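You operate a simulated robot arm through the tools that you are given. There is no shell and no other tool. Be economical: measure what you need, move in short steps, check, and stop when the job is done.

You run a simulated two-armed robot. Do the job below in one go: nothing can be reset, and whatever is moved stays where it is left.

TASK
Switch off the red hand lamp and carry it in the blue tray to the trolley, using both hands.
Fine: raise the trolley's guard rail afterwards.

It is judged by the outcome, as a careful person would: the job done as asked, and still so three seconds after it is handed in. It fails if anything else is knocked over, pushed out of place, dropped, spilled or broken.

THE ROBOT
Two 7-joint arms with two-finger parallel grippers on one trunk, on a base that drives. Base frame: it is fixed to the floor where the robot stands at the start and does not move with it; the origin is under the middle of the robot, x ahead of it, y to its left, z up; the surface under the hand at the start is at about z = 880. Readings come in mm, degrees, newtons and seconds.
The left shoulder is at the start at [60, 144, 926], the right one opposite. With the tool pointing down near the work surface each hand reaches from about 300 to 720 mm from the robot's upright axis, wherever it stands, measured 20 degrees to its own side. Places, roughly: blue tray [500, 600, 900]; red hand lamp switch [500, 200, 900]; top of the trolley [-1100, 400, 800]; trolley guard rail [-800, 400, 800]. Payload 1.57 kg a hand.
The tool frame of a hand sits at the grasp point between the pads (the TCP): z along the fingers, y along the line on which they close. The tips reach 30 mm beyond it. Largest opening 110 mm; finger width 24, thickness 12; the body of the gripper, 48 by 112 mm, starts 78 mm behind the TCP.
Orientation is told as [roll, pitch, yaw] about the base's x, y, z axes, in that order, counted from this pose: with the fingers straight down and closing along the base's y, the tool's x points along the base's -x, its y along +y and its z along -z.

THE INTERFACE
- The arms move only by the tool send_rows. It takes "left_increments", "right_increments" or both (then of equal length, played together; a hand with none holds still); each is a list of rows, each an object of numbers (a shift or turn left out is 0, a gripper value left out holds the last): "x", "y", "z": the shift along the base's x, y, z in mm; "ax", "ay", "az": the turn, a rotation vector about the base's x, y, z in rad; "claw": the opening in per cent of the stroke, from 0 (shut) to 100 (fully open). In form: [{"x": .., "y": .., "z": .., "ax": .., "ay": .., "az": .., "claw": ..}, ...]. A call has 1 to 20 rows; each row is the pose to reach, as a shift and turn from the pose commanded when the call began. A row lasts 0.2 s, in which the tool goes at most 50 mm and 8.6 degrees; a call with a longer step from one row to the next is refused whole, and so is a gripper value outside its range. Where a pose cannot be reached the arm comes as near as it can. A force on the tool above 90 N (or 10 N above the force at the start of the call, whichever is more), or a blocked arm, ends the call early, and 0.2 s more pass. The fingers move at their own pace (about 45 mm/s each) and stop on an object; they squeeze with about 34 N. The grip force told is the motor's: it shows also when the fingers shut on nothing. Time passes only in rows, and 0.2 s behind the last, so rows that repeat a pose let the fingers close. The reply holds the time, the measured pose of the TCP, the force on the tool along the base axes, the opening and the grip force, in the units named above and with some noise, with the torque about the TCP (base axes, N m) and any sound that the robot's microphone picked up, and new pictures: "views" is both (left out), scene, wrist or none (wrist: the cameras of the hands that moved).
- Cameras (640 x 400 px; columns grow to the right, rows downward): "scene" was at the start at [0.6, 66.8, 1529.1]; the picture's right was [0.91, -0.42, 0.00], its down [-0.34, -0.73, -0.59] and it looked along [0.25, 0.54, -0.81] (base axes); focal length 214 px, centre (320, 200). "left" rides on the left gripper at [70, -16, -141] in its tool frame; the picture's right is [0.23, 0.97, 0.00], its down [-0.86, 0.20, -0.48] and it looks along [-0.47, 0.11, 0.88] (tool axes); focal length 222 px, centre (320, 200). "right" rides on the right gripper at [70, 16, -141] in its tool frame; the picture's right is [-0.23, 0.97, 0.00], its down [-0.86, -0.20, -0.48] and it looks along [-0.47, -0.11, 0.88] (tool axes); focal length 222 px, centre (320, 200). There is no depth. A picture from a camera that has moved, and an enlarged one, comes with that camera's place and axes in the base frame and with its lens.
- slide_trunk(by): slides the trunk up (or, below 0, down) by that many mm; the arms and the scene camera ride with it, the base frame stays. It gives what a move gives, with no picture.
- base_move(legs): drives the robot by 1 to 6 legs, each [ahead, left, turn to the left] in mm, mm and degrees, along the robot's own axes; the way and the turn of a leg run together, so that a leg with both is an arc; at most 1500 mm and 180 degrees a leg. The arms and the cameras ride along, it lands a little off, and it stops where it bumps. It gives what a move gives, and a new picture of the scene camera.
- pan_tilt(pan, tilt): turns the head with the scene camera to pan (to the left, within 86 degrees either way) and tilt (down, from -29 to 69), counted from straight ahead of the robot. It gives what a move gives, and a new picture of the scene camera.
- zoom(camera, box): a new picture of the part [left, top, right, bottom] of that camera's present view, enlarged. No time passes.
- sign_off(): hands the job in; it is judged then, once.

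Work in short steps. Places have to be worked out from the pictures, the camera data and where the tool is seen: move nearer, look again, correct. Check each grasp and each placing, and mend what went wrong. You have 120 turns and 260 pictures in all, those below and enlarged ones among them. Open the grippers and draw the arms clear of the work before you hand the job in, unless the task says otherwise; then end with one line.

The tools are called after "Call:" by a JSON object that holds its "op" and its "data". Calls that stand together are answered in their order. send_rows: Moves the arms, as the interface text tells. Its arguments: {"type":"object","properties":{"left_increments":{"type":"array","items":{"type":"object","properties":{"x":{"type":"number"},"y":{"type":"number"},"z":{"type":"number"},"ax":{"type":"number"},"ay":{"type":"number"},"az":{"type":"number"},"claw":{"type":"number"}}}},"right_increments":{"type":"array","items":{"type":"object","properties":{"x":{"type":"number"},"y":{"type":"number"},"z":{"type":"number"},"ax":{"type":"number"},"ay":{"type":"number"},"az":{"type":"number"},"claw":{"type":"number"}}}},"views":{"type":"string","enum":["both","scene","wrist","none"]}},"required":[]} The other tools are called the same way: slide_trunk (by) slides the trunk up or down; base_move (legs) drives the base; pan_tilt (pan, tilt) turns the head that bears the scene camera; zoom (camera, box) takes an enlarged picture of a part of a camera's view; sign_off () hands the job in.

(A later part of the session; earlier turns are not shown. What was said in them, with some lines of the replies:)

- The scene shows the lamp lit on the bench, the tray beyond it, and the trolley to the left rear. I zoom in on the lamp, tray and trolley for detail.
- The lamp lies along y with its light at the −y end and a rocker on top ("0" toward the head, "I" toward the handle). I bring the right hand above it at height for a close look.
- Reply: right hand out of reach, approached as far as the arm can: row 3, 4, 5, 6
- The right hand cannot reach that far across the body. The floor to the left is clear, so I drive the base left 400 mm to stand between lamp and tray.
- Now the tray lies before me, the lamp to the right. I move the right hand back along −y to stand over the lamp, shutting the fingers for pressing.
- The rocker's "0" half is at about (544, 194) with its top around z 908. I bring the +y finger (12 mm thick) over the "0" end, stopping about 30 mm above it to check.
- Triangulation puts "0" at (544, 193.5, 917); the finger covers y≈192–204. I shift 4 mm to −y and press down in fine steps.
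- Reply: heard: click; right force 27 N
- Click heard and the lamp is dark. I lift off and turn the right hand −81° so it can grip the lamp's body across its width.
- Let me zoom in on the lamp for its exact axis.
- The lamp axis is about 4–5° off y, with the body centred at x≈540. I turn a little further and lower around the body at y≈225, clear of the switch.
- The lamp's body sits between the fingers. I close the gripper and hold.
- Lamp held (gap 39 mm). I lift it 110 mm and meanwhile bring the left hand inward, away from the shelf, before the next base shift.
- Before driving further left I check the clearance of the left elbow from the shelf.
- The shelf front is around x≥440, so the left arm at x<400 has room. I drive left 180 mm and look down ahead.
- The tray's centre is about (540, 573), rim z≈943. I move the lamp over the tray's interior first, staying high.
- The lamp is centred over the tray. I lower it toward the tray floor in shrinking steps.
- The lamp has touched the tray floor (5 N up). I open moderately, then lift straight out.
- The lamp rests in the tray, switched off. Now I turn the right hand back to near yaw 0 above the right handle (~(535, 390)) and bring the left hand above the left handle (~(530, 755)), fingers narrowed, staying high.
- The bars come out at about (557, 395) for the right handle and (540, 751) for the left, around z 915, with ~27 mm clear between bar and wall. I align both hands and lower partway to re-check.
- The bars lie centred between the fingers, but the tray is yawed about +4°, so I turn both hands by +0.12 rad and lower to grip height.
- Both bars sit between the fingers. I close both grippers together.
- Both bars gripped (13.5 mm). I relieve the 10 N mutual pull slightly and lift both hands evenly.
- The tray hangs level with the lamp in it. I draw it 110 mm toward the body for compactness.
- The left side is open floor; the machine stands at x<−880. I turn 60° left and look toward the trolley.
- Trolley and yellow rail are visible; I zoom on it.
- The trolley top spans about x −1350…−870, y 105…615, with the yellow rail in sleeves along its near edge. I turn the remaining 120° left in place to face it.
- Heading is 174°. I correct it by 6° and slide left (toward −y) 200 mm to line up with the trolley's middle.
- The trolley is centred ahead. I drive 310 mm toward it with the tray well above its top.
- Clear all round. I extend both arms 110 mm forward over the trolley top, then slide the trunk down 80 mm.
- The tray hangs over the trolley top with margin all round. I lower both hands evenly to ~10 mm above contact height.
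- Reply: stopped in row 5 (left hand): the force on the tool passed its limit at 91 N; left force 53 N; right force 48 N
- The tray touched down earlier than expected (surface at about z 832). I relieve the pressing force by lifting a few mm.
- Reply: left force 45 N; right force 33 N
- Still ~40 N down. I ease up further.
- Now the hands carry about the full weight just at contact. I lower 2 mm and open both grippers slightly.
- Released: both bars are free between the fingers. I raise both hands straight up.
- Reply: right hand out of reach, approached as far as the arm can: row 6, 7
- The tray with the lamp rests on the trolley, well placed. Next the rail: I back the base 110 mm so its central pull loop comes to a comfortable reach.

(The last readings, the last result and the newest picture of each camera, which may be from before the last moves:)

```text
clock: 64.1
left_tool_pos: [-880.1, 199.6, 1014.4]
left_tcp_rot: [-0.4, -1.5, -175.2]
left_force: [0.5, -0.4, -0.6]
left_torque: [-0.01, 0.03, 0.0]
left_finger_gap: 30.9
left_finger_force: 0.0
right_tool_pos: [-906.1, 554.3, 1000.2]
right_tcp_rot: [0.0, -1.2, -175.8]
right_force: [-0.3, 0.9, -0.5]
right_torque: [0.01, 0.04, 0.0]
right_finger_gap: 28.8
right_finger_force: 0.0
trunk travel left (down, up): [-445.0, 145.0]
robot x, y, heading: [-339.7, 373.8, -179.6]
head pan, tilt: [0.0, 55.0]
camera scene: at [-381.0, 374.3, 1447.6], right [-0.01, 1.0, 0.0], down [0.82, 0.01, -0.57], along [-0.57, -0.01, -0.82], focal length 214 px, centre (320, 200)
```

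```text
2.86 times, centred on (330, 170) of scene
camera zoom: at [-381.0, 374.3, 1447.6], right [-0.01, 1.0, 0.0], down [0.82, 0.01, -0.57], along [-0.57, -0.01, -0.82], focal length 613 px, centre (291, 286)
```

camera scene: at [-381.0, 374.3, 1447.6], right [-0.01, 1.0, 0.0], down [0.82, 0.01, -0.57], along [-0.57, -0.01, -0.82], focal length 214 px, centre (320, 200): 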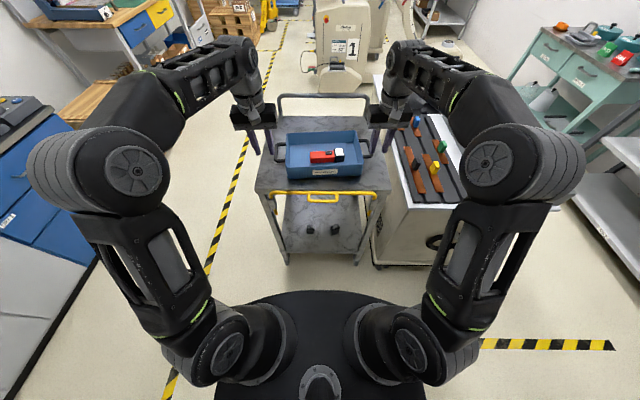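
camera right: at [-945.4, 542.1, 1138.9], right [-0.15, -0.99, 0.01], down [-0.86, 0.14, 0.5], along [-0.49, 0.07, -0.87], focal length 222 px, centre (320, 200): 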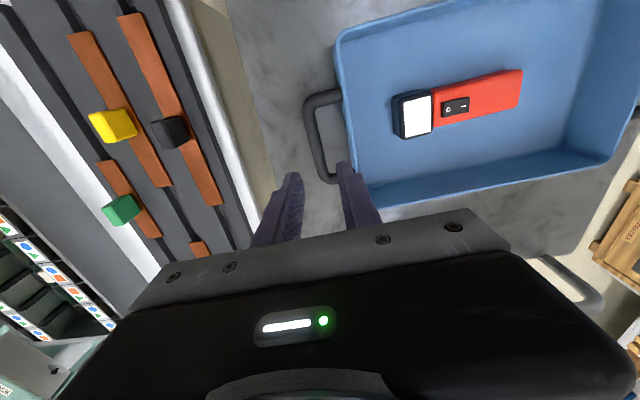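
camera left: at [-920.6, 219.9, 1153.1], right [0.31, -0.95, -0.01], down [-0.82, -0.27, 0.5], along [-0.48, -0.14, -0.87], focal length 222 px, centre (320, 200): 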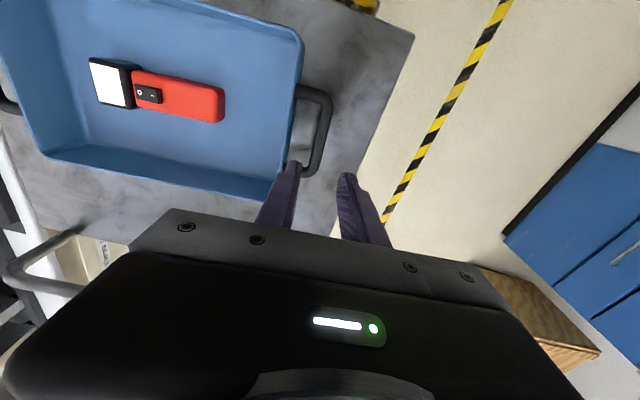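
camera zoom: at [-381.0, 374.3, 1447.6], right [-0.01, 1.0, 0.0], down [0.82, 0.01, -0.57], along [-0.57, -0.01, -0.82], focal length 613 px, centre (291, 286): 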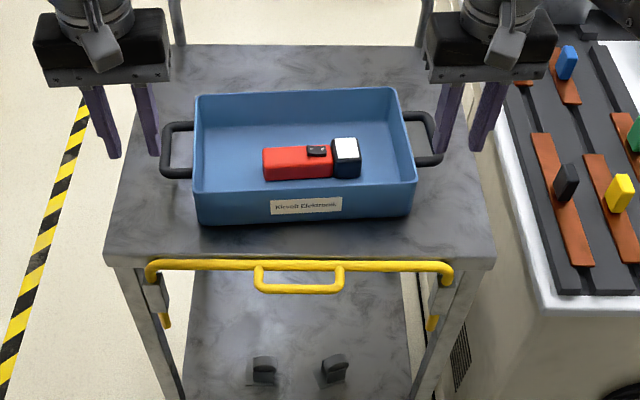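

Triangulation puts the loop's outer bar at about (−810, 378, 825), main bar at x≈−846. I bring the right hand over it, turning so the fingers close along x, and draw the left hand back a little.

Call:
{"op": "send_rows", "data": {"right_increments": [{"x": 16, "y": -10, "az": -0.14}, {"x": 32, "y": -25, "az": -0.28}, {"x": 48, "y": -45, "az": -0.42}, {"x": 64, "y": -65, "az": -0.56}, {"x": 80, "y": -85, "az": -0.7}, {"x": 96, "y": -105, "az": -0.84}, {"x": 96, "y": -125, "az": -0.98}, {"x": 96, "y": -145, "az": -1.12}, {"x": 96, "y": -160, "az": -1.26}, {"x": 96, "y": -176, "az": -1.4}, {"x": 96, "y": -176, "z": -30, "az": -1.53}, {"x": 96, "y": -176, "z": -50, "az": -1.646}, {"x": 96, "y": -176, "z": -50, "az": -1.646}], "left_increments": [{"x": 10, "y": -5}, {"x": 20, "y": -10}, {"x": 30, "y": -15}, {"x": 40, "y": -20}, {"x": 50, "y": -25}, {"x": 60, "y": -30}, {"x": 70, "y": -35}, {"x": 80, "y": -40}, {"x": 80, "y": -40}, {"x": 80, "y": -40}, {"x": 80, "y": -40}, {"x": 80, "y": -40}, {"x": 80, "y": -40}], "views": "both"}}

```text
clock: 66.9
left_tool_pos: [-801.0, 159.2, 1013.7]
left_tcp_rot: [-0.5, -1.5, -175.2]
left_force: [-0.5, -0.7, -0.2]
left_torque: [-0.03, -0.02, -0.02]
left_finger_gap: 30.6
left_finger_force: 0.1
right_tool_pos: [-809.2, 378.4, 949.2]
right_tcp_rot: [0.1, -1.2, 90.0]
right_force: [-0.3, -0.7, 0.2]
right_torque: [0.04, -0.06, 0.01]
right_finger_gap: 28.6
right_finger_force: 0.0
trunk travel left (down, up): [-445.0, 145.0]
robot x, y, heading: [-337.2, 372.8, -179.0]
head pan, tilt: [0.0, 55.0]
camera scene: at [-382.6, 374.2, 1447.5], right [-0.01, 1.0, 0.0], down [0.82, 0.01, -0.57], along [-0.57, -0.01, -0.82], focal length 214 px, centre (320, 200)
camera right: at [-825.0, 305.0, 1089.0], right [-0.97, 0.23, 0.01], down [0.2, 0.84, 0.5], along [0.11, 0.48, -0.87], focal length 222 px, centre (320, 200)
camera left: at [-728.8, 181.6, 1152.7], right [0.31, -0.95, -0.01], down [-0.82, -0.27, 0.5], along [-0.48, -0.14, -0.87], focal length 222 px, centre (320, 200)
```

scene: 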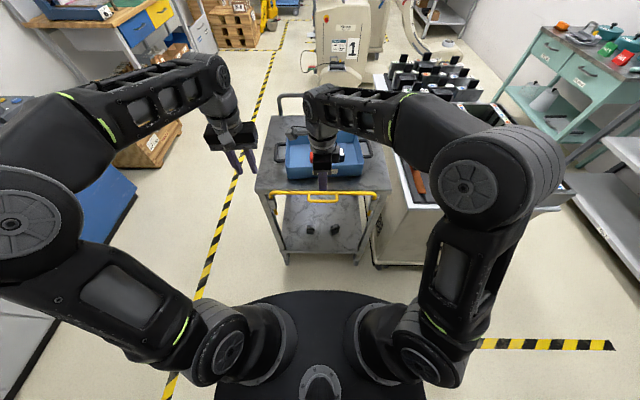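
right: 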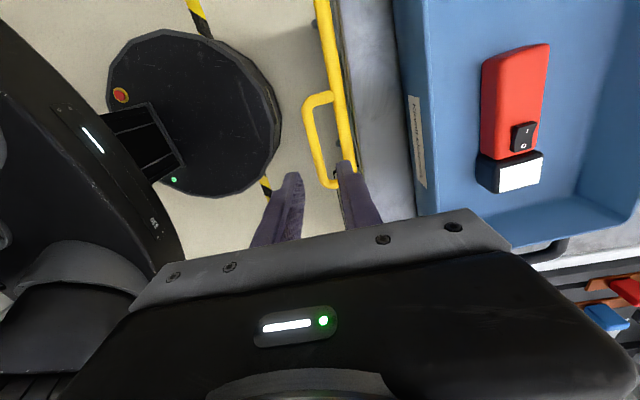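
left: 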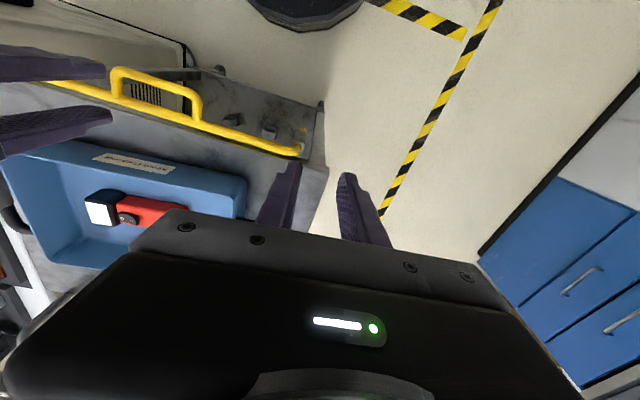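

Call:
{"op": "zoom", "data": {"camera": "right", "box": [250, 60, 410, 220]}}

Call:
{"op": "zoom", "data": {"camera": "left", "box": [0, 30, 340, 200]}}

```text
2.50 times, centred on (330, 140) of right
camera zoom: at [-825.0, 305.0, 1089.0], right [-0.97, 0.23, 0.01], down [0.2, 0.84, 0.5], along [0.11, 0.48, -0.87], focal length 555 px, centre (295, 350)
```

zoom: 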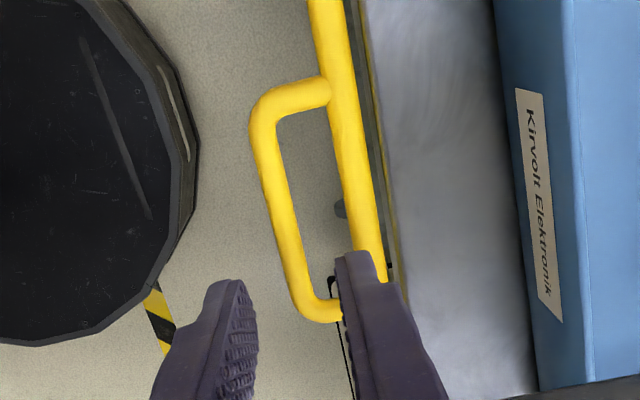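

```text
1.88 times, centred on (170, 115) of left
camera zoom: at [-728.8, 181.6, 1152.7], right [0.31, -0.95, -0.01], down [-0.82, -0.27, 0.5], along [-0.48, -0.14, -0.87], focal length 418 px, centre (602, 360)
```

zoom: 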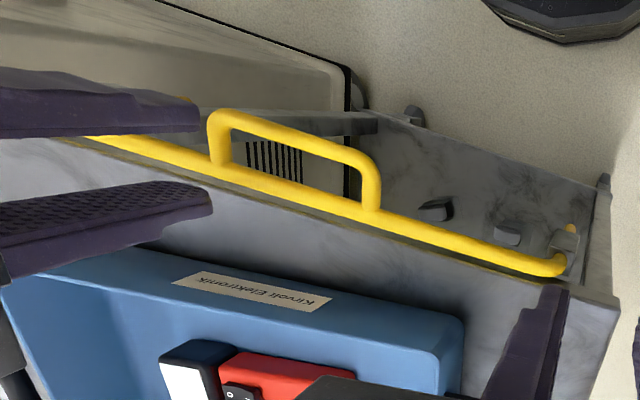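

The loop bar is at x≈−805, y 330–432, as seen from the wrist. I shift 4 mm and lower until the tips are just above it, then check.

Call:
{"op": "send_rows", "data": {"right_increments": [{"x": 4, "y": 2, "z": -20}, {"x": 4, "y": 2, "z": -50}, {"x": 4, "y": 2, "z": -75}, {"x": 4, "y": 2, "z": -80}, {"x": 4, "y": 2, "z": -80}], "views": "wrist"}}

Call:
{"op": "zoom", "data": {"camera": "right", "box": [250, 60, 410, 220]}}

Call:
{"op": "zoom", "data": {"camera": "left", "box": [0, 30, 340, 200]}}

```text
clock: 68.1
left_tool_pos: [-802.0, 160.4, 1012.8]
left_tcp_rot: [-0.4, -1.4, -175.2]
left_force: [-1.2, -0.2, 0.7]
left_torque: [0.0, -0.01, 0.02]
left_finger_gap: 30.8
left_finger_force: 0.1
right_tool_pos: [-807.7, 379.9, 868.5]
right_tcp_rot: [0.0, -1.2, 90.0]
right_force: [0.5, -0.3, 0.1]
right_torque: [-0.05, -0.01, -0.01]
right_finger_gap: 28.7
right_finger_force: 0.1
trunk travel left (down, up): [-445.0, 145.0]
robot x, y, heading: [-344.4, 377.6, -179.4]
head pan, tilt: [0.0, 55.0]
camera right: at [-822.3, 306.8, 1007.9], right [-0.97, 0.23, 0.01], down [0.2, 0.85, 0.5], along [0.11, 0.48, -0.87], focal length 222 px, centre (320, 200)
```

right: 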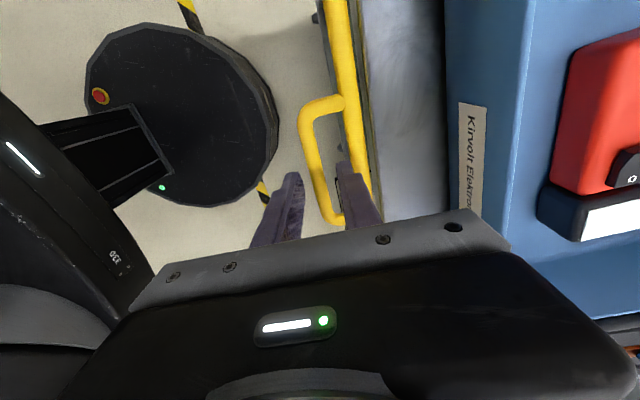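

```text
2.50 times, centred on (330, 140) of right
camera zoom: at [-822.3, 306.8, 1007.9], right [-0.97, 0.23, 0.01], down [0.2, 0.85, 0.5], along [0.11, 0.48, -0.87], focal length 555 px, centre (295, 350)
```

zoom: 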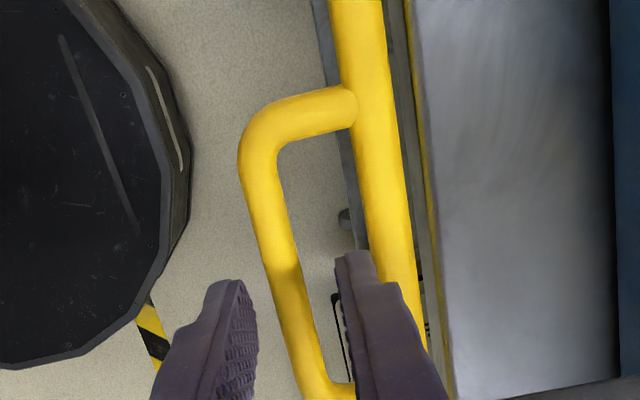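

```text
1.88 times, centred on (170, 115) of left
camera zoom: at [-728.9, 181.6, 1152.7], right [0.31, -0.95, -0.01], down [-0.82, -0.27, 0.5], along [-0.48, -0.14, -0.87], focal length 418 px, centre (602, 360)
```

zoom: 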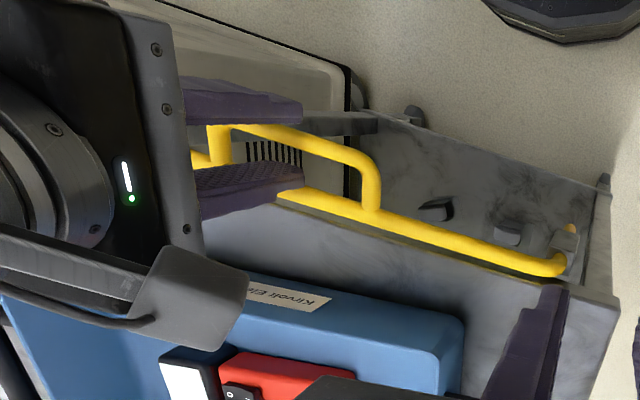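

The bar lies between the fingers with a few mm to spare. I shift 2 mm and lower to grip height, then close.

Call:
{"op": "send_rows", "data": {"right_increments": [{"x": 2, "z": -10}, {"x": 2, "z": -20}, {"x": 2, "z": -30}, {"x": 2, "z": -40}, {"x": 2, "z": -40}], "views": "wrist"}}

```text
clock: 69.3
left_tool_pos: [-800.7, 158.8, 1012.5]
left_tcp_rot: [-0.4, -1.4, -175.1]
left_force: [0.5, -0.1, -0.6]
left_torque: [0.06, -0.01, 0.0]
left_finger_gap: 30.3
left_finger_force: 0.1
right_tool_pos: [-804.0, 379.9, 828.4]
right_tcp_rot: [-0.1, -1.2, 89.9]
right_force: [2.7, -0.4, 0.3]
right_torque: [-0.01, 0.06, 0.05]
right_finger_gap: 26.0
right_finger_force: 0.0
trunk travel left (down, up): [-445.0, 145.0]
robot x, y, heading: [-338.6, 375.5, -179.2]
head pan, tilt: [0.0, 55.0]
camera right: at [-820.2, 306.4, 969.0], right [-0.97, 0.23, 0.01], down [0.2, 0.84, 0.5], along [0.11, 0.48, -0.87], focal length 222 px, centre (320, 200)
```

right: 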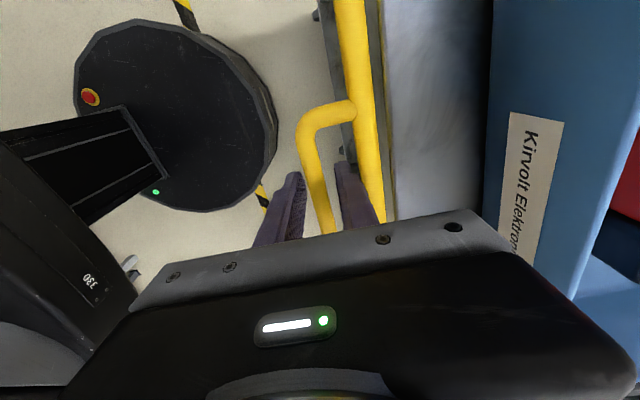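

Bar centred; the inner finger only brushes the main bar. I close on the loop.

Call:
{"op": "send_rows", "data": {"right_increments": [{"claw": 0}, {"claw": 0}, {"claw": 0}, {"claw": 0}], "views": "wrist"}}

```text
clock: 70.3
left_tool_pos: [-800.5, 161.0, 1013.0]
left_tcp_rot: [-0.3, -1.4, -175.2]
left_force: [-0.2, 0.1, -1.3]
left_torque: [-0.02, -0.01, -0.02]
left_finger_gap: 30.7
left_finger_force: 0.2
right_tool_pos: [-804.1, 380.5, 829.4]
right_tcp_rot: [0.0, -1.3, 90.0]
right_force: [5.6, 0.6, -3.6]
right_torque: [-0.03, 0.03, 0.04]
right_finger_gap: 11.8
right_finger_force: 28.8
trunk travel left (down, up): [-445.0, 145.0]
robot x, y, heading: [-339.1, 376.3, -179.4]
head pan, tilt: [0.0, 55.0]
camera right: at [-820.3, 306.7, 969.0], right [-0.97, 0.23, 0.0], down [0.2, 0.84, 0.5], along [0.11, 0.48, -0.87], focal length 222 px, centre (320, 200)
```

right: 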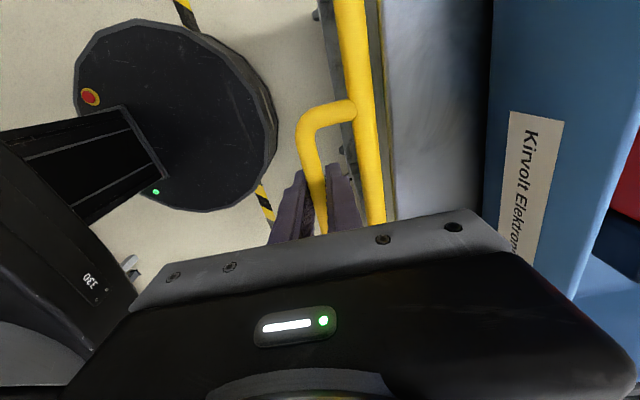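

Gripped (11.8 mm). I lift gently in 5–10 mm steps, watching for force and sound.

Call:
{"op": "send_rows", "data": {"right_increments": [{"z": 5}, {"z": 10}, {"z": 16}, {"z": 24}, {"z": 32}, {"z": 40}, {"z": 40}], "views": "scene"}}

Call:
{"op": "zoom", "data": {"camera": "left", "box": [0, 30, 340, 200]}}

```text
clock: 71.9
left_tool_pos: [-800.4, 160.5, 1012.8]
left_tcp_rot: [-0.4, -1.5, -175.2]
left_force: [0.0, -0.1, -0.1]
left_torque: [0.02, 0.02, -0.02]
left_finger_gap: 30.9
left_finger_force: 0.0
right_tool_pos: [-804.3, 379.5, 870.1]
right_tcp_rot: [0.1, -1.1, 90.0]
right_force: [14.8, 0.1, -4.3]
right_torque: [0.16, 0.05, 0.05]
right_finger_gap: 11.6
right_finger_force: 29.2
trunk travel left (down, up): [-445.0, 145.0]
robot x, y, heading: [-341.5, 374.3, -179.3]
head pan, tilt: [0.0, 55.0]
camera scene: at [-381.1, 374.2, 1447.6], right [-0.01, 1.0, 0.0], down [0.82, 0.01, -0.57], along [-0.57, -0.01, -0.82], focal length 214 px, centre (320, 200)
```

scene: 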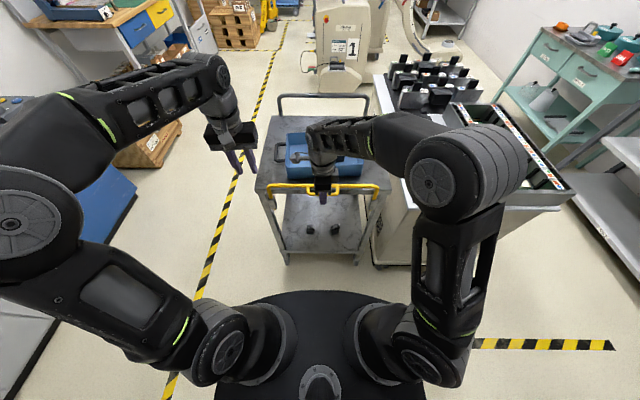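

```text
1.88 times, centred on (170, 115) of left
camera zoom: at [-727.7, 181.6, 1153.1], right [0.31, -0.95, -0.01], down [-0.82, -0.27, 0.5], along [-0.48, -0.14, -0.87], focal length 418 px, centre (602, 360)
```

zoom: 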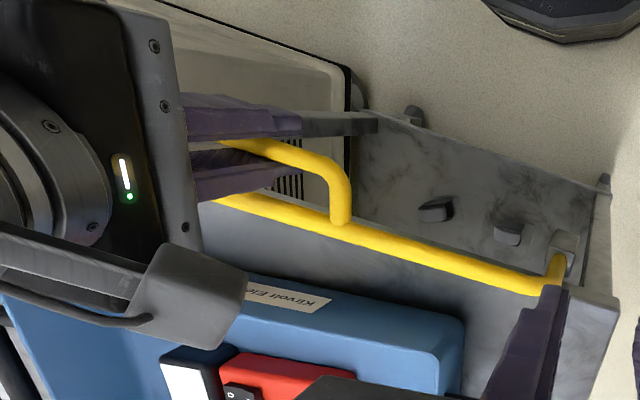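

The rail slides up evenly. I keep lifting, easing 3 mm in +x to relieve the side force.

Call:
{"op": "send_rows", "data": {"right_increments": [{"x": 2, "z": 8}, {"x": 3, "z": 16}, {"x": 3, "z": 24}, {"x": 3, "z": 32}, {"x": 3, "z": 40}, {"x": 3, "z": 50}, {"x": 3, "z": 60}, {"x": 3, "z": 60}], "views": "scene"}}

Call:
{"op": "zoom", "data": {"camera": "left", "box": [0, 30, 340, 200]}}

```text
clock: 73.7
left_tool_pos: [-804.3, 160.4, 1011.5]
left_tcp_rot: [-0.3, -1.3, -175.1]
left_force: [-0.1, 0.0, 0.3]
left_torque: [0.01, -0.04, 0.01]
left_finger_gap: 31.1
left_finger_force: 0.0
right_tool_pos: [-805.0, 380.0, 930.2]
right_tcp_rot: [0.1, -1.2, 90.0]
right_force: [-13.0, 3.1, -22.2]
right_torque: [0.13, 0.24, 0.12]
right_finger_gap: 11.8
right_finger_force: 28.9
trunk travel left (down, up): [-445.0, 145.0]
robot x, y, heading: [-339.8, 374.7, -179.1]
head pan, tilt: [0.0, 55.0]
camera scene: at [-386.0, 374.7, 1447.6], right [-0.01, 1.0, 0.0], down [0.82, 0.01, -0.57], along [-0.57, -0.01, -0.82], focal length 214 px, centre (320, 200)
```

scene: 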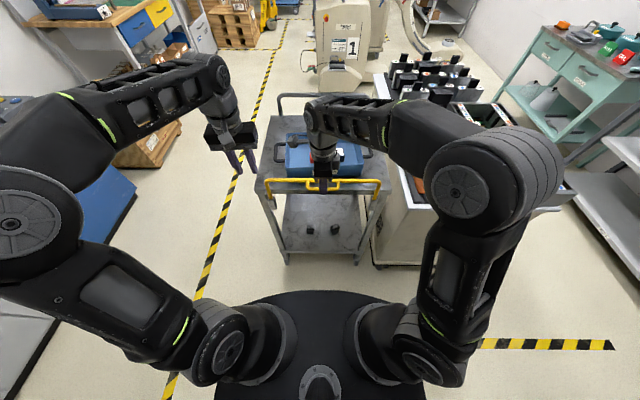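

```text
1.88 times, centred on (170, 115) of left
camera zoom: at [-731.5, 182.1, 1152.0], right [0.31, -0.95, -0.01], down [-0.82, -0.27, 0.5], along [-0.47, -0.14, -0.87], focal length 418 px, centre (602, 360)
```

zoom: 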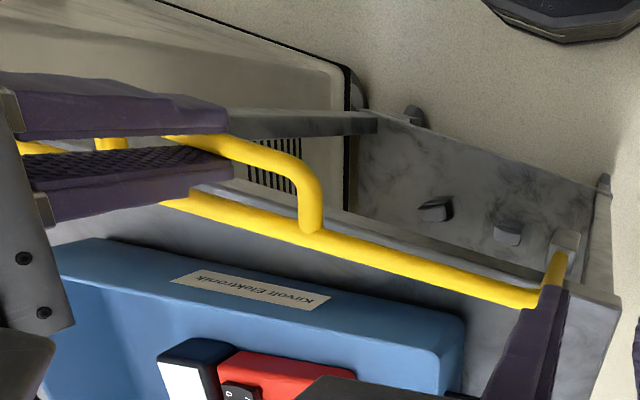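

Resistance rises to 22 N – a stop or a latch. I lift slightly further and listen.

Call:
{"op": "send_rows", "data": {"right_increments": [{"x": -1, "z": 4}, {"x": -1, "z": 8}, {"x": -1, "z": 12}, {"x": -1, "z": 12}], "views": "wrist"}}

Call:
{"op": "zoom", "data": {"camera": "left", "box": [0, 30, 340, 200]}}

```text
clock: 74.7
left_tool_pos: [-801.8, 160.8, 1012.0]
left_tcp_rot: [-0.3, -1.5, -175.2]
left_force: [-0.9, 0.4, -0.2]
left_torque: [0.0, 0.02, -0.01]
left_finger_gap: 30.6
left_finger_force: 0.0
right_tool_pos: [-804.5, 379.8, 941.6]
right_tcp_rot: [0.1, -1.1, 90.1]
right_force: [0.0, 0.6, -0.7]
right_torque: [0.0, 0.0, 0.02]
right_finger_gap: 0.1
right_finger_force: 21.5
trunk travel left (down, up): [-445.0, 145.0]
robot x, y, heading: [-337.9, 374.2, -179.3]
head pan, tilt: [0.0, 55.0]
camera right: at [-819.3, 306.4, 1081.2], right [-0.97, 0.23, 0.01], down [0.2, 0.85, 0.49], along [0.11, 0.48, -0.87], focal length 222 px, centre (320, 200)
```

right: 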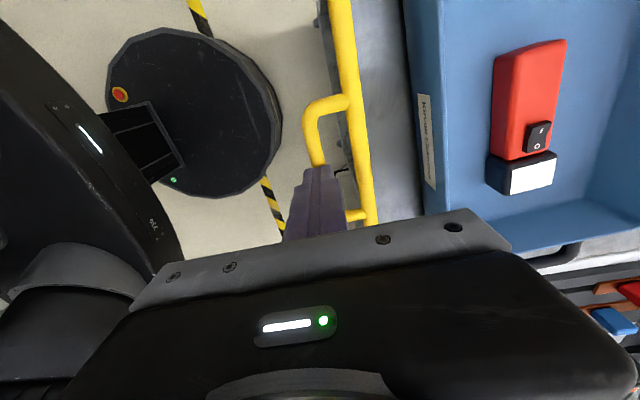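

```text
1.88 times, centred on (170, 115) of left
camera zoom: at [-729.2, 181.5, 1152.8], right [0.31, -0.95, -0.01], down [-0.82, -0.27, 0.5], along [-0.48, -0.14, -0.87], focal length 418 px, centre (602, 360)
```

zoom: 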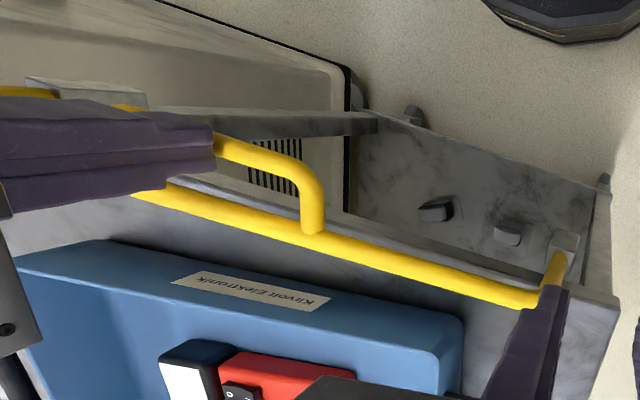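

The fingers slipped off, yet the rail stayed up. I look closely at its height and sleeves.

Call:
{"op": "zoom", "data": {"camera": "scene", "box": [240, 140, 410, 250]}}

Call:
{"op": "zoom", "data": {"camera": "left", "box": [230, 90, 340, 200]}}

Call:
{"op": "zoom", "data": {"camera": "right", "box": [280, 0, 440, 230]}}

```text
3.64 times, centred on (325, 195) of scene
camera zoom: at [-383.1, 374.1, 1447.8], right [-0.01, 1.0, 0.0], down [0.82, 0.01, -0.57], along [-0.57, -0.01, -0.82], focal length 780 px, centre (302, 218)
```

zoom: 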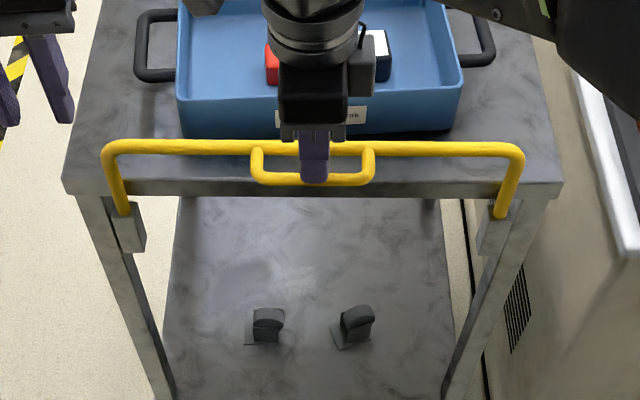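

```text
3.64 times, centred on (285, 145) of left
camera zoom: at [-729.2, 181.5, 1152.8], right [0.31, -0.95, -0.01], down [-0.82, -0.27, 0.5], along [-0.48, -0.14, -0.87], focal length 808 px, centre (447, 400)
```

zoom: 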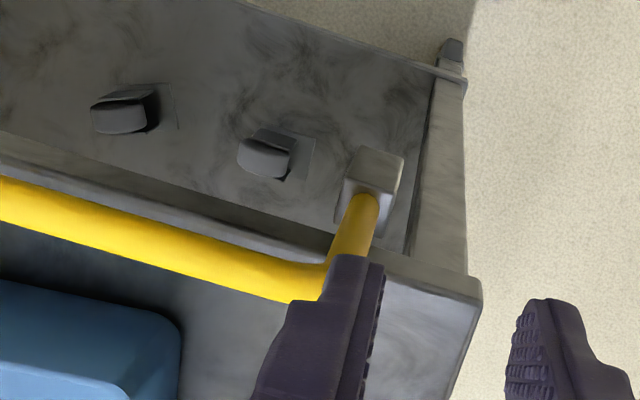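

```text
1.74 times, centred on (360, 115) of right
camera zoom: at [-819.3, 306.4, 1081.2], right [-0.97, 0.23, 0.01], down [0.2, 0.85, 0.49], along [0.11, 0.48, -0.87], focal length 386 px, centre (250, 348)
```

zoom: 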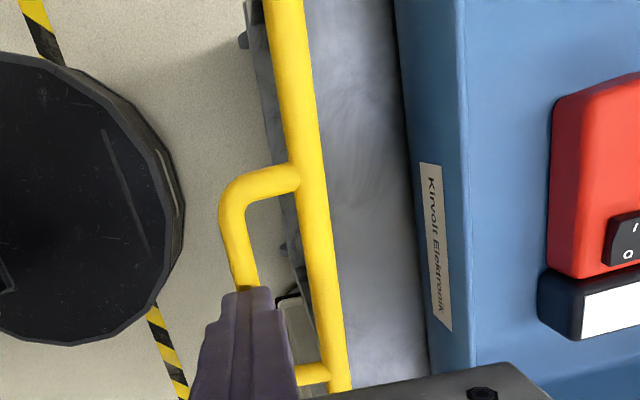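

The rail is up by about 77 mm and its leg ends have vanished into the sleeves – likely the top of travel. I regrip the loop to test whether it really holds there: open, lower around it, and close.

Call:
{"op": "send_rows", "data": {"right_increments": [{"z": 6, "claw": 26}, {"z": 6, "claw": 26}, {"z": 0}, {"z": -15}, {"z": -28}, {"z": -38}, {"z": -38}], "views": "wrist"}}

```text
clock: 76.3
left_tool_pos: [-801.1, 160.5, 1013.4]
left_tcp_rot: [-0.4, -1.5, -175.3]
left_force: [0.1, -0.5, -0.4]
left_torque: [0.02, -0.01, -0.02]
left_finger_gap: 31.0
left_finger_force: 0.1
right_tool_pos: [-801.9, 380.6, 902.4]
right_tcp_rot: [-0.1, -1.3, 90.1]
right_force: [0.1, 0.1, 1.2]
right_torque: [0.0, -0.01, 0.02]
right_finger_gap: 28.7
right_finger_force: 0.0
trunk travel left (down, up): [-445.0, 145.0]
robot x, y, heading: [-336.3, 373.3, -179.2]
head pan, tilt: [0.0, 55.0]
camera right: at [-818.2, 307.1, 1041.5], right [-0.97, 0.23, 0.01], down [0.2, 0.84, 0.5], along [0.11, 0.48, -0.87], focal length 222 px, centre (320, 200)
```

right: 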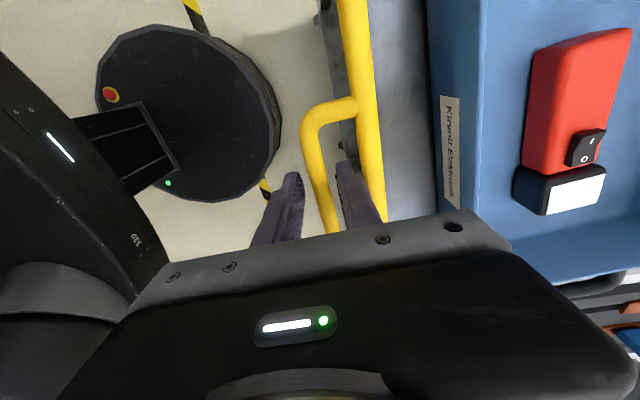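

The loop is between the fingers again. I close and lift 10 mm gently to feel for the stop.

Call:
{"op": "send_rows", "data": {"right_increments": [{"claw": 0}, {"claw": 0}, {"claw": 0}, {"claw": 0}], "views": "none"}}

Call:
{"op": "send_rows", "data": {"right_increments": [{"z": 2}, {"z": 4}, {"z": 6}, {"z": 6}], "views": "none"}}

```text
clock: 77.3
left_tool_pos: [-800.9, 161.7, 1013.5]
left_tcp_rot: [-0.3, -1.2, -175.3]
left_force: [0.1, -0.6, 0.1]
left_torque: [-0.01, -0.01, 0.02]
left_finger_gap: 30.6
left_finger_force: 0.0
right_tool_pos: [-805.3, 380.2, 901.9]
right_tcp_rot: [0.2, -1.1, 89.9]
right_force: [-13.0, 0.8, 1.7]
right_torque: [0.01, 0.04, 0.17]
right_finger_gap: 12.1
right_finger_force: 29.0
trunk travel left (down, up): [-445.0, 145.0]
robot x, y, heading: [-341.5, 374.0, -179.5]
head pan, tilt: [0.0, 55.0]
```

```text
clock: 78.3
left_tool_pos: [-803.2, 161.2, 1012.4]
left_tcp_rot: [-0.3, -1.3, -175.2]
left_force: [1.4, 0.1, 0.6]
left_torque: [-0.01, -0.03, -0.03]
left_finger_gap: 30.7
left_finger_force: 0.0
right_tool_pos: [-805.3, 379.1, 905.6]
right_tcp_rot: [-0.3, -1.3, 90.0]
right_force: [-6.1, 0.6, -29.0]
right_torque: [0.03, 0.01, 0.07]
right_finger_gap: 11.7
right_finger_force: 29.3
trunk travel left (down, up): [-445.0, 145.0]
robot x, y, heading: [-337.4, 373.0, -179.4]
head pan, tilt: [0.0, 55.0]
```

A firm stop upward (29 N over a few mm). Now I test downward gently, a few mm, to see whether it is held.

Call:
{"op": "send_rows", "data": {"right_increments": [{"z": -3}, {"z": -6}, {"z": -6}], "views": "none"}}

Call:
{"op": "send_rows", "data": {"right_increments": [{"z": -2}, {"z": -4}, {"z": -4}], "views": "none"}}

```text
clock: 79.1
left_tool_pos: [-800.8, 160.6, 1013.7]
left_tcp_rot: [-0.4, -1.4, -175.3]
left_force: [0.5, -1.6, -0.4]
left_torque: [-0.03, 0.01, 0.02]
left_finger_gap: 31.0
left_finger_force: 0.1
right_tool_pos: [-804.3, 380.2, 904.6]
right_tcp_rot: [0.2, -1.0, 90.0]
right_force: [-7.4, 7.5, 5.0]
right_torque: [-0.17, 0.15, 0.15]
right_finger_gap: 11.5
right_finger_force: 28.4
trunk travel left (down, up): [-445.0, 145.0]
robot x, y, heading: [-339.8, 373.1, -179.4]
head pan, tilt: [0.0, 55.0]
```

```text
clock: 79.9
left_tool_pos: [-801.6, 160.2, 1012.9]
left_tcp_rot: [-0.2, -1.5, -175.3]
left_force: [1.1, -0.8, 0.5]
left_torque: [0.0, 0.01, 0.03]
left_finger_gap: 30.6
left_finger_force: 0.0
right_tool_pos: [-803.8, 379.1, 898.1]
right_tcp_rot: [0.0, -1.1, 90.0]
right_force: [-7.5, 5.7, 1.1]
right_torque: [-0.87, 0.01, 0.08]
right_finger_gap: 11.8
right_finger_force: 29.3
trunk travel left (down, up): [-445.0, 145.0]
robot x, y, heading: [-340.0, 369.2, -179.3]
head pan, tilt: [0.0, 55.0]
```

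It moved down a little with light force. I probe another 8 mm to tell play from absence of a latch.

Call:
{"op": "send_rows", "data": {"right_increments": [{"z": -3}, {"z": -6}, {"z": -8}, {"z": -8}], "views": "scene"}}

Call:
{"op": "zoom", "data": {"camera": "scene", "box": [240, 140, 410, 250]}}

```text
clock: 80.9
left_tool_pos: [-802.6, 160.9, 1013.1]
left_tcp_rot: [-0.3, -1.2, -175.3]
left_force: [-0.4, 0.2, 0.0]
left_torque: [0.05, -0.01, -0.02]
left_finger_gap: 30.6
left_finger_force: 0.0
right_tool_pos: [-805.7, 380.3, 890.2]
right_tcp_rot: [0.1, -1.3, 90.0]
right_force: [-14.0, 3.3, 1.1]
right_torque: [-0.2, 0.06, 0.03]
right_finger_gap: 11.9
right_finger_force: 28.9
trunk travel left (down, up): [-445.0, 145.0]
robot x, y, heading: [-339.9, 368.5, -179.2]
head pan, tilt: [0.0, 55.0]
camera scene: at [-384.3, 374.6, 1447.5], right [-0.01, 1.0, 0.0], down [0.82, 0.01, -0.57], along [-0.57, -0.01, -0.82], focal length 214 px, centre (320, 200)
```

scene: 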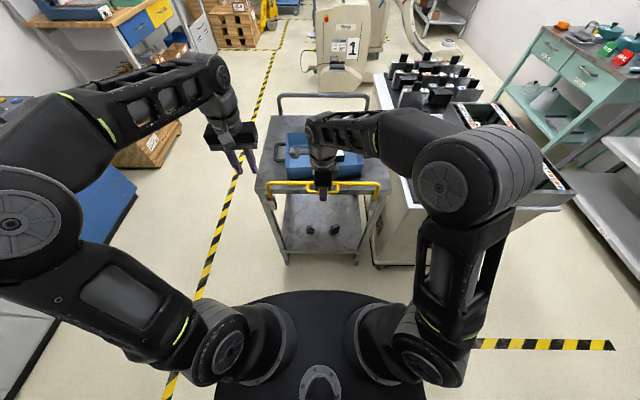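

```text
3.64 times, centred on (325, 195) of scene
camera zoom: at [-384.3, 374.6, 1447.5], right [-0.01, 1.0, 0.0], down [0.82, 0.01, -0.57], along [-0.57, -0.01, -0.82], focal length 780 px, centre (302, 218)
```

zoom: 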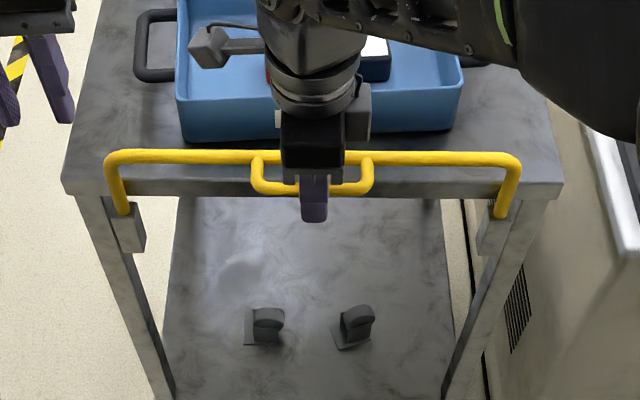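

There's no latch: the rail is friction-held and slides with a few newtons. I lift it back firmly to its top stop.

Call:
{"op": "send_rows", "data": {"right_increments": [{"x": -1, "z": 4}, {"x": -2, "z": 8}, {"x": -2, "z": 12}, {"x": -2, "z": 15}, {"x": -2, "z": 18}, {"x": -2, "z": 18}], "views": "scene"}}

Call:
{"op": "zoom", "data": {"camera": "scene", "box": [240, 140, 410, 250]}}

```text
clock: 82.3
left_tool_pos: [-801.8, 159.2, 1011.9]
left_tcp_rot: [-0.3, -1.4, -175.1]
left_force: [-0.2, 0.2, 0.8]
left_torque: [0.0, 0.01, 0.02]
left_finger_gap: 30.6
left_finger_force: 0.0
right_tool_pos: [-804.3, 380.6, 908.0]
right_tcp_rot: [-0.2, -1.3, 90.1]
right_force: [0.5, -3.0, -27.3]
right_torque: [0.05, 0.01, -0.06]
right_finger_gap: 11.9
right_finger_force: 28.8
trunk travel left (down, up): [-445.0, 145.0]
robot x, y, heading: [-338.5, 375.8, -179.4]
head pan, tilt: [0.0, 55.0]
camera scene: at [-384.6, 373.7, 1447.1], right [-0.01, 1.0, 0.0], down [0.82, 0.01, -0.57], along [-0.57, -0.01, -0.82], focal length 214 px, centre (320, 200)
```

scene: 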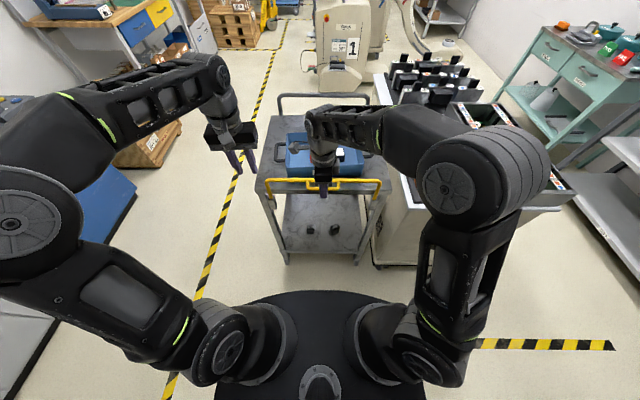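

```text
3.64 times, centred on (325, 195) of scene
camera zoom: at [-384.6, 373.7, 1447.1], right [-0.01, 1.0, 0.0], down [0.82, 0.01, -0.57], along [-0.57, -0.01, -0.82], focal length 780 px, centre (302, 218)
```

zoom: 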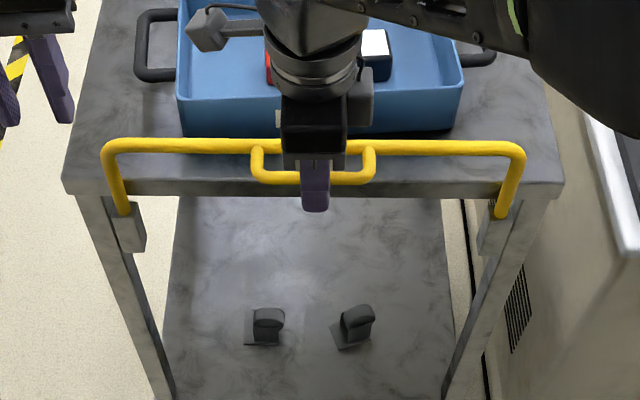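

The rail is back at the top stop. I open the fingers and rise straight off the loop.

Call:
{"op": "send_rows", "data": {"right_increments": [{"claw": 26}, {"claw": 26}, {"claw": 26}, {"z": 15, "claw": 26}, {"z": 40}, {"z": 70}, {"z": 100}, {"z": 100}], "views": "scene"}}

Call:
{"op": "zoom", "data": {"camera": "scene", "box": [240, 140, 410, 250]}}

```text
clock: 84.1
left_tool_pos: [-800.8, 160.1, 1013.0]
left_tcp_rot: [-0.3, -1.5, -175.2]
left_force: [0.2, -0.5, -0.5]
left_torque: [0.01, 0.03, 0.02]
left_finger_gap: 30.7
left_finger_force: 0.0
right_tool_pos: [-805.5, 380.1, 1011.9]
right_tcp_rot: [0.0, -1.3, 89.9]
right_force: [0.1, 0.4, 0.4]
right_torque: [-0.03, -0.03, 0.01]
right_finger_gap: 28.7
right_finger_force: 0.0
trunk travel left (down, up): [-445.0, 145.0]
robot x, y, heading: [-337.9, 374.9, -179.5]
head pan, tilt: [0.0, 55.0]
camera scene: at [-382.7, 374.2, 1447.5], right [-0.01, 1.0, 0.0], down [0.82, 0.01, -0.57], along [-0.57, -0.01, -0.82], focal length 214 px, centre (320, 200)
```

scene: 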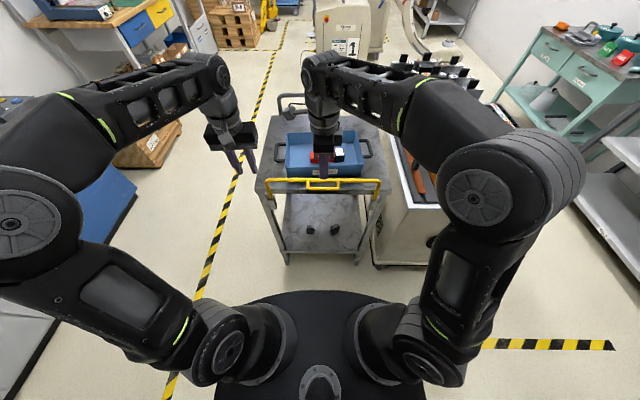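

```text
3.64 times, centred on (325, 195) of scene
camera zoom: at [-382.7, 374.2, 1447.5], right [-0.01, 1.0, 0.0], down [0.82, 0.01, -0.57], along [-0.57, -0.01, -0.82], focal length 780 px, centre (302, 218)
```

zoom: 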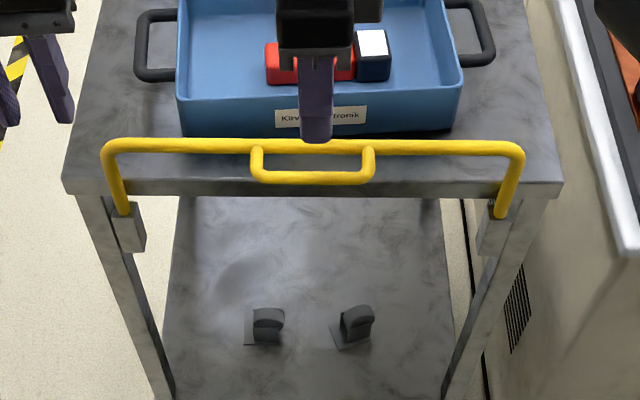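

The rail stays raised on its own. I open the grippers, back the base off 250 mm, and check that everything holds.

Call:
{"op": "base_move", "data": {"legs": [[-250, 0, 0]]}}

Call:
{"op": "send_rows", "data": {"right_increments": [{"claw": 100}, {"claw": 100}, {"claw": 100}, {"claw": 100}, {"claw": 100}, {"claw": 100}, {"claw": 100}, {"claw": 100}, {"claw": 100}, {"claw": 100}], "left_increments": [{"claw": 100}, {"claw": 100}, {"claw": 100}, {"claw": 100}, {"claw": 100}, {"claw": 100}, {"claw": 100}, {"claw": 100}, {"claw": 100}, {"claw": 100}], "views": "none"}}

Call:
{"op": "zoom", "data": {"camera": "scene", "box": [230, 70, 430, 230]}}

```text
clock: 86.0
left_tool_pos: [-548.3, 163.7, 1013.0]
left_tcp_rot: [-0.4, -1.4, -175.3]
left_force: [-0.1, -0.6, 0.9]
left_torque: [-0.03, 0.02, -0.02]
left_finger_gap: 30.6
left_finger_force: 0.1
right_tool_pos: [-552.4, 383.0, 1011.0]
right_tcp_rot: [0.1, -1.2, 89.9]
right_force: [0.5, 0.5, -0.1]
right_torque: [-0.01, 0.01, 0.01]
right_finger_gap: 28.6
right_finger_force: 0.0
trunk travel left (down, up): [-445.0, 145.0]
robot x, y, heading: [-85.5, 379.2, -179.2]
head pan, tilt: [0.0, 55.0]
camera scene: at [-128.3, 377.1, 1447.6], right [-0.01, 1.0, 0.0], down [0.82, 0.01, -0.57], along [-0.57, -0.01, -0.82], focal length 214 px, centre (320, 200)
```

scene: 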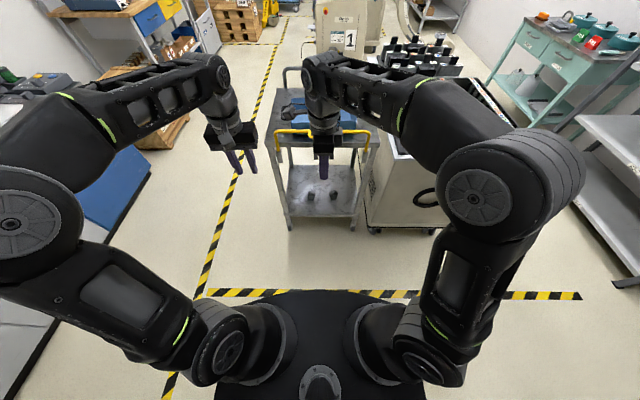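

```text
clock: 88.2
left_tool_pos: [-548.7, 163.3, 1012.6]
left_tcp_rot: [-0.4, -1.6, -175.4]
left_force: [-0.8, 0.2, 0.2]
left_torque: [-0.02, 0.01, 0.03]
left_finger_gap: 110.0
left_finger_force: 0.1
right_tool_pos: [-550.6, 383.5, 1009.8]
right_tcp_rot: [0.2, -1.2, 89.9]
right_force: [0.2, 0.5, 0.5]
right_torque: [-0.02, -0.02, 0.03]
right_finger_gap: 109.9
right_finger_force: 0.1
trunk travel left (down, up): [-445.0, 145.0]
robot x, y, heading: [-88.1, 376.6, -179.4]
head pan, tilt: [0.0, 55.0]
```

```text
2.50 times, centred on (330, 150) of scene
camera zoom: at [-129.3, 377.1, 1447.5], right [-0.01, 1.0, 0.0], down [0.82, 0.01, -0.57], along [-0.57, -0.01, -0.82], focal length 536 px, centre (295, 325)
```

zoom: 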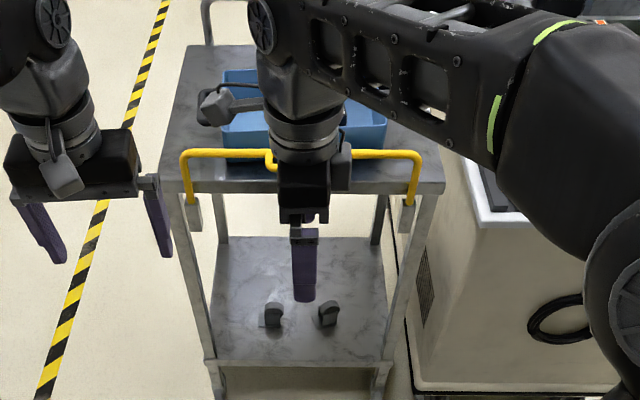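

The rail has stayed at its top stop for over 4 s. The tray and the switched-off lamp rest on the trolley, and both hands are open and clear. I hand it in.

Call:
{"op": "sign_off", "data": {}}

```text
The job is handed in.
```

The red hand lamp is switched off and sits in the blue tray on the trolley, carried there with both hands, and the guard rail is raised to its top stop; I found no latch, so only friction holds it up, and it was still up about 4 seconds after I let go.
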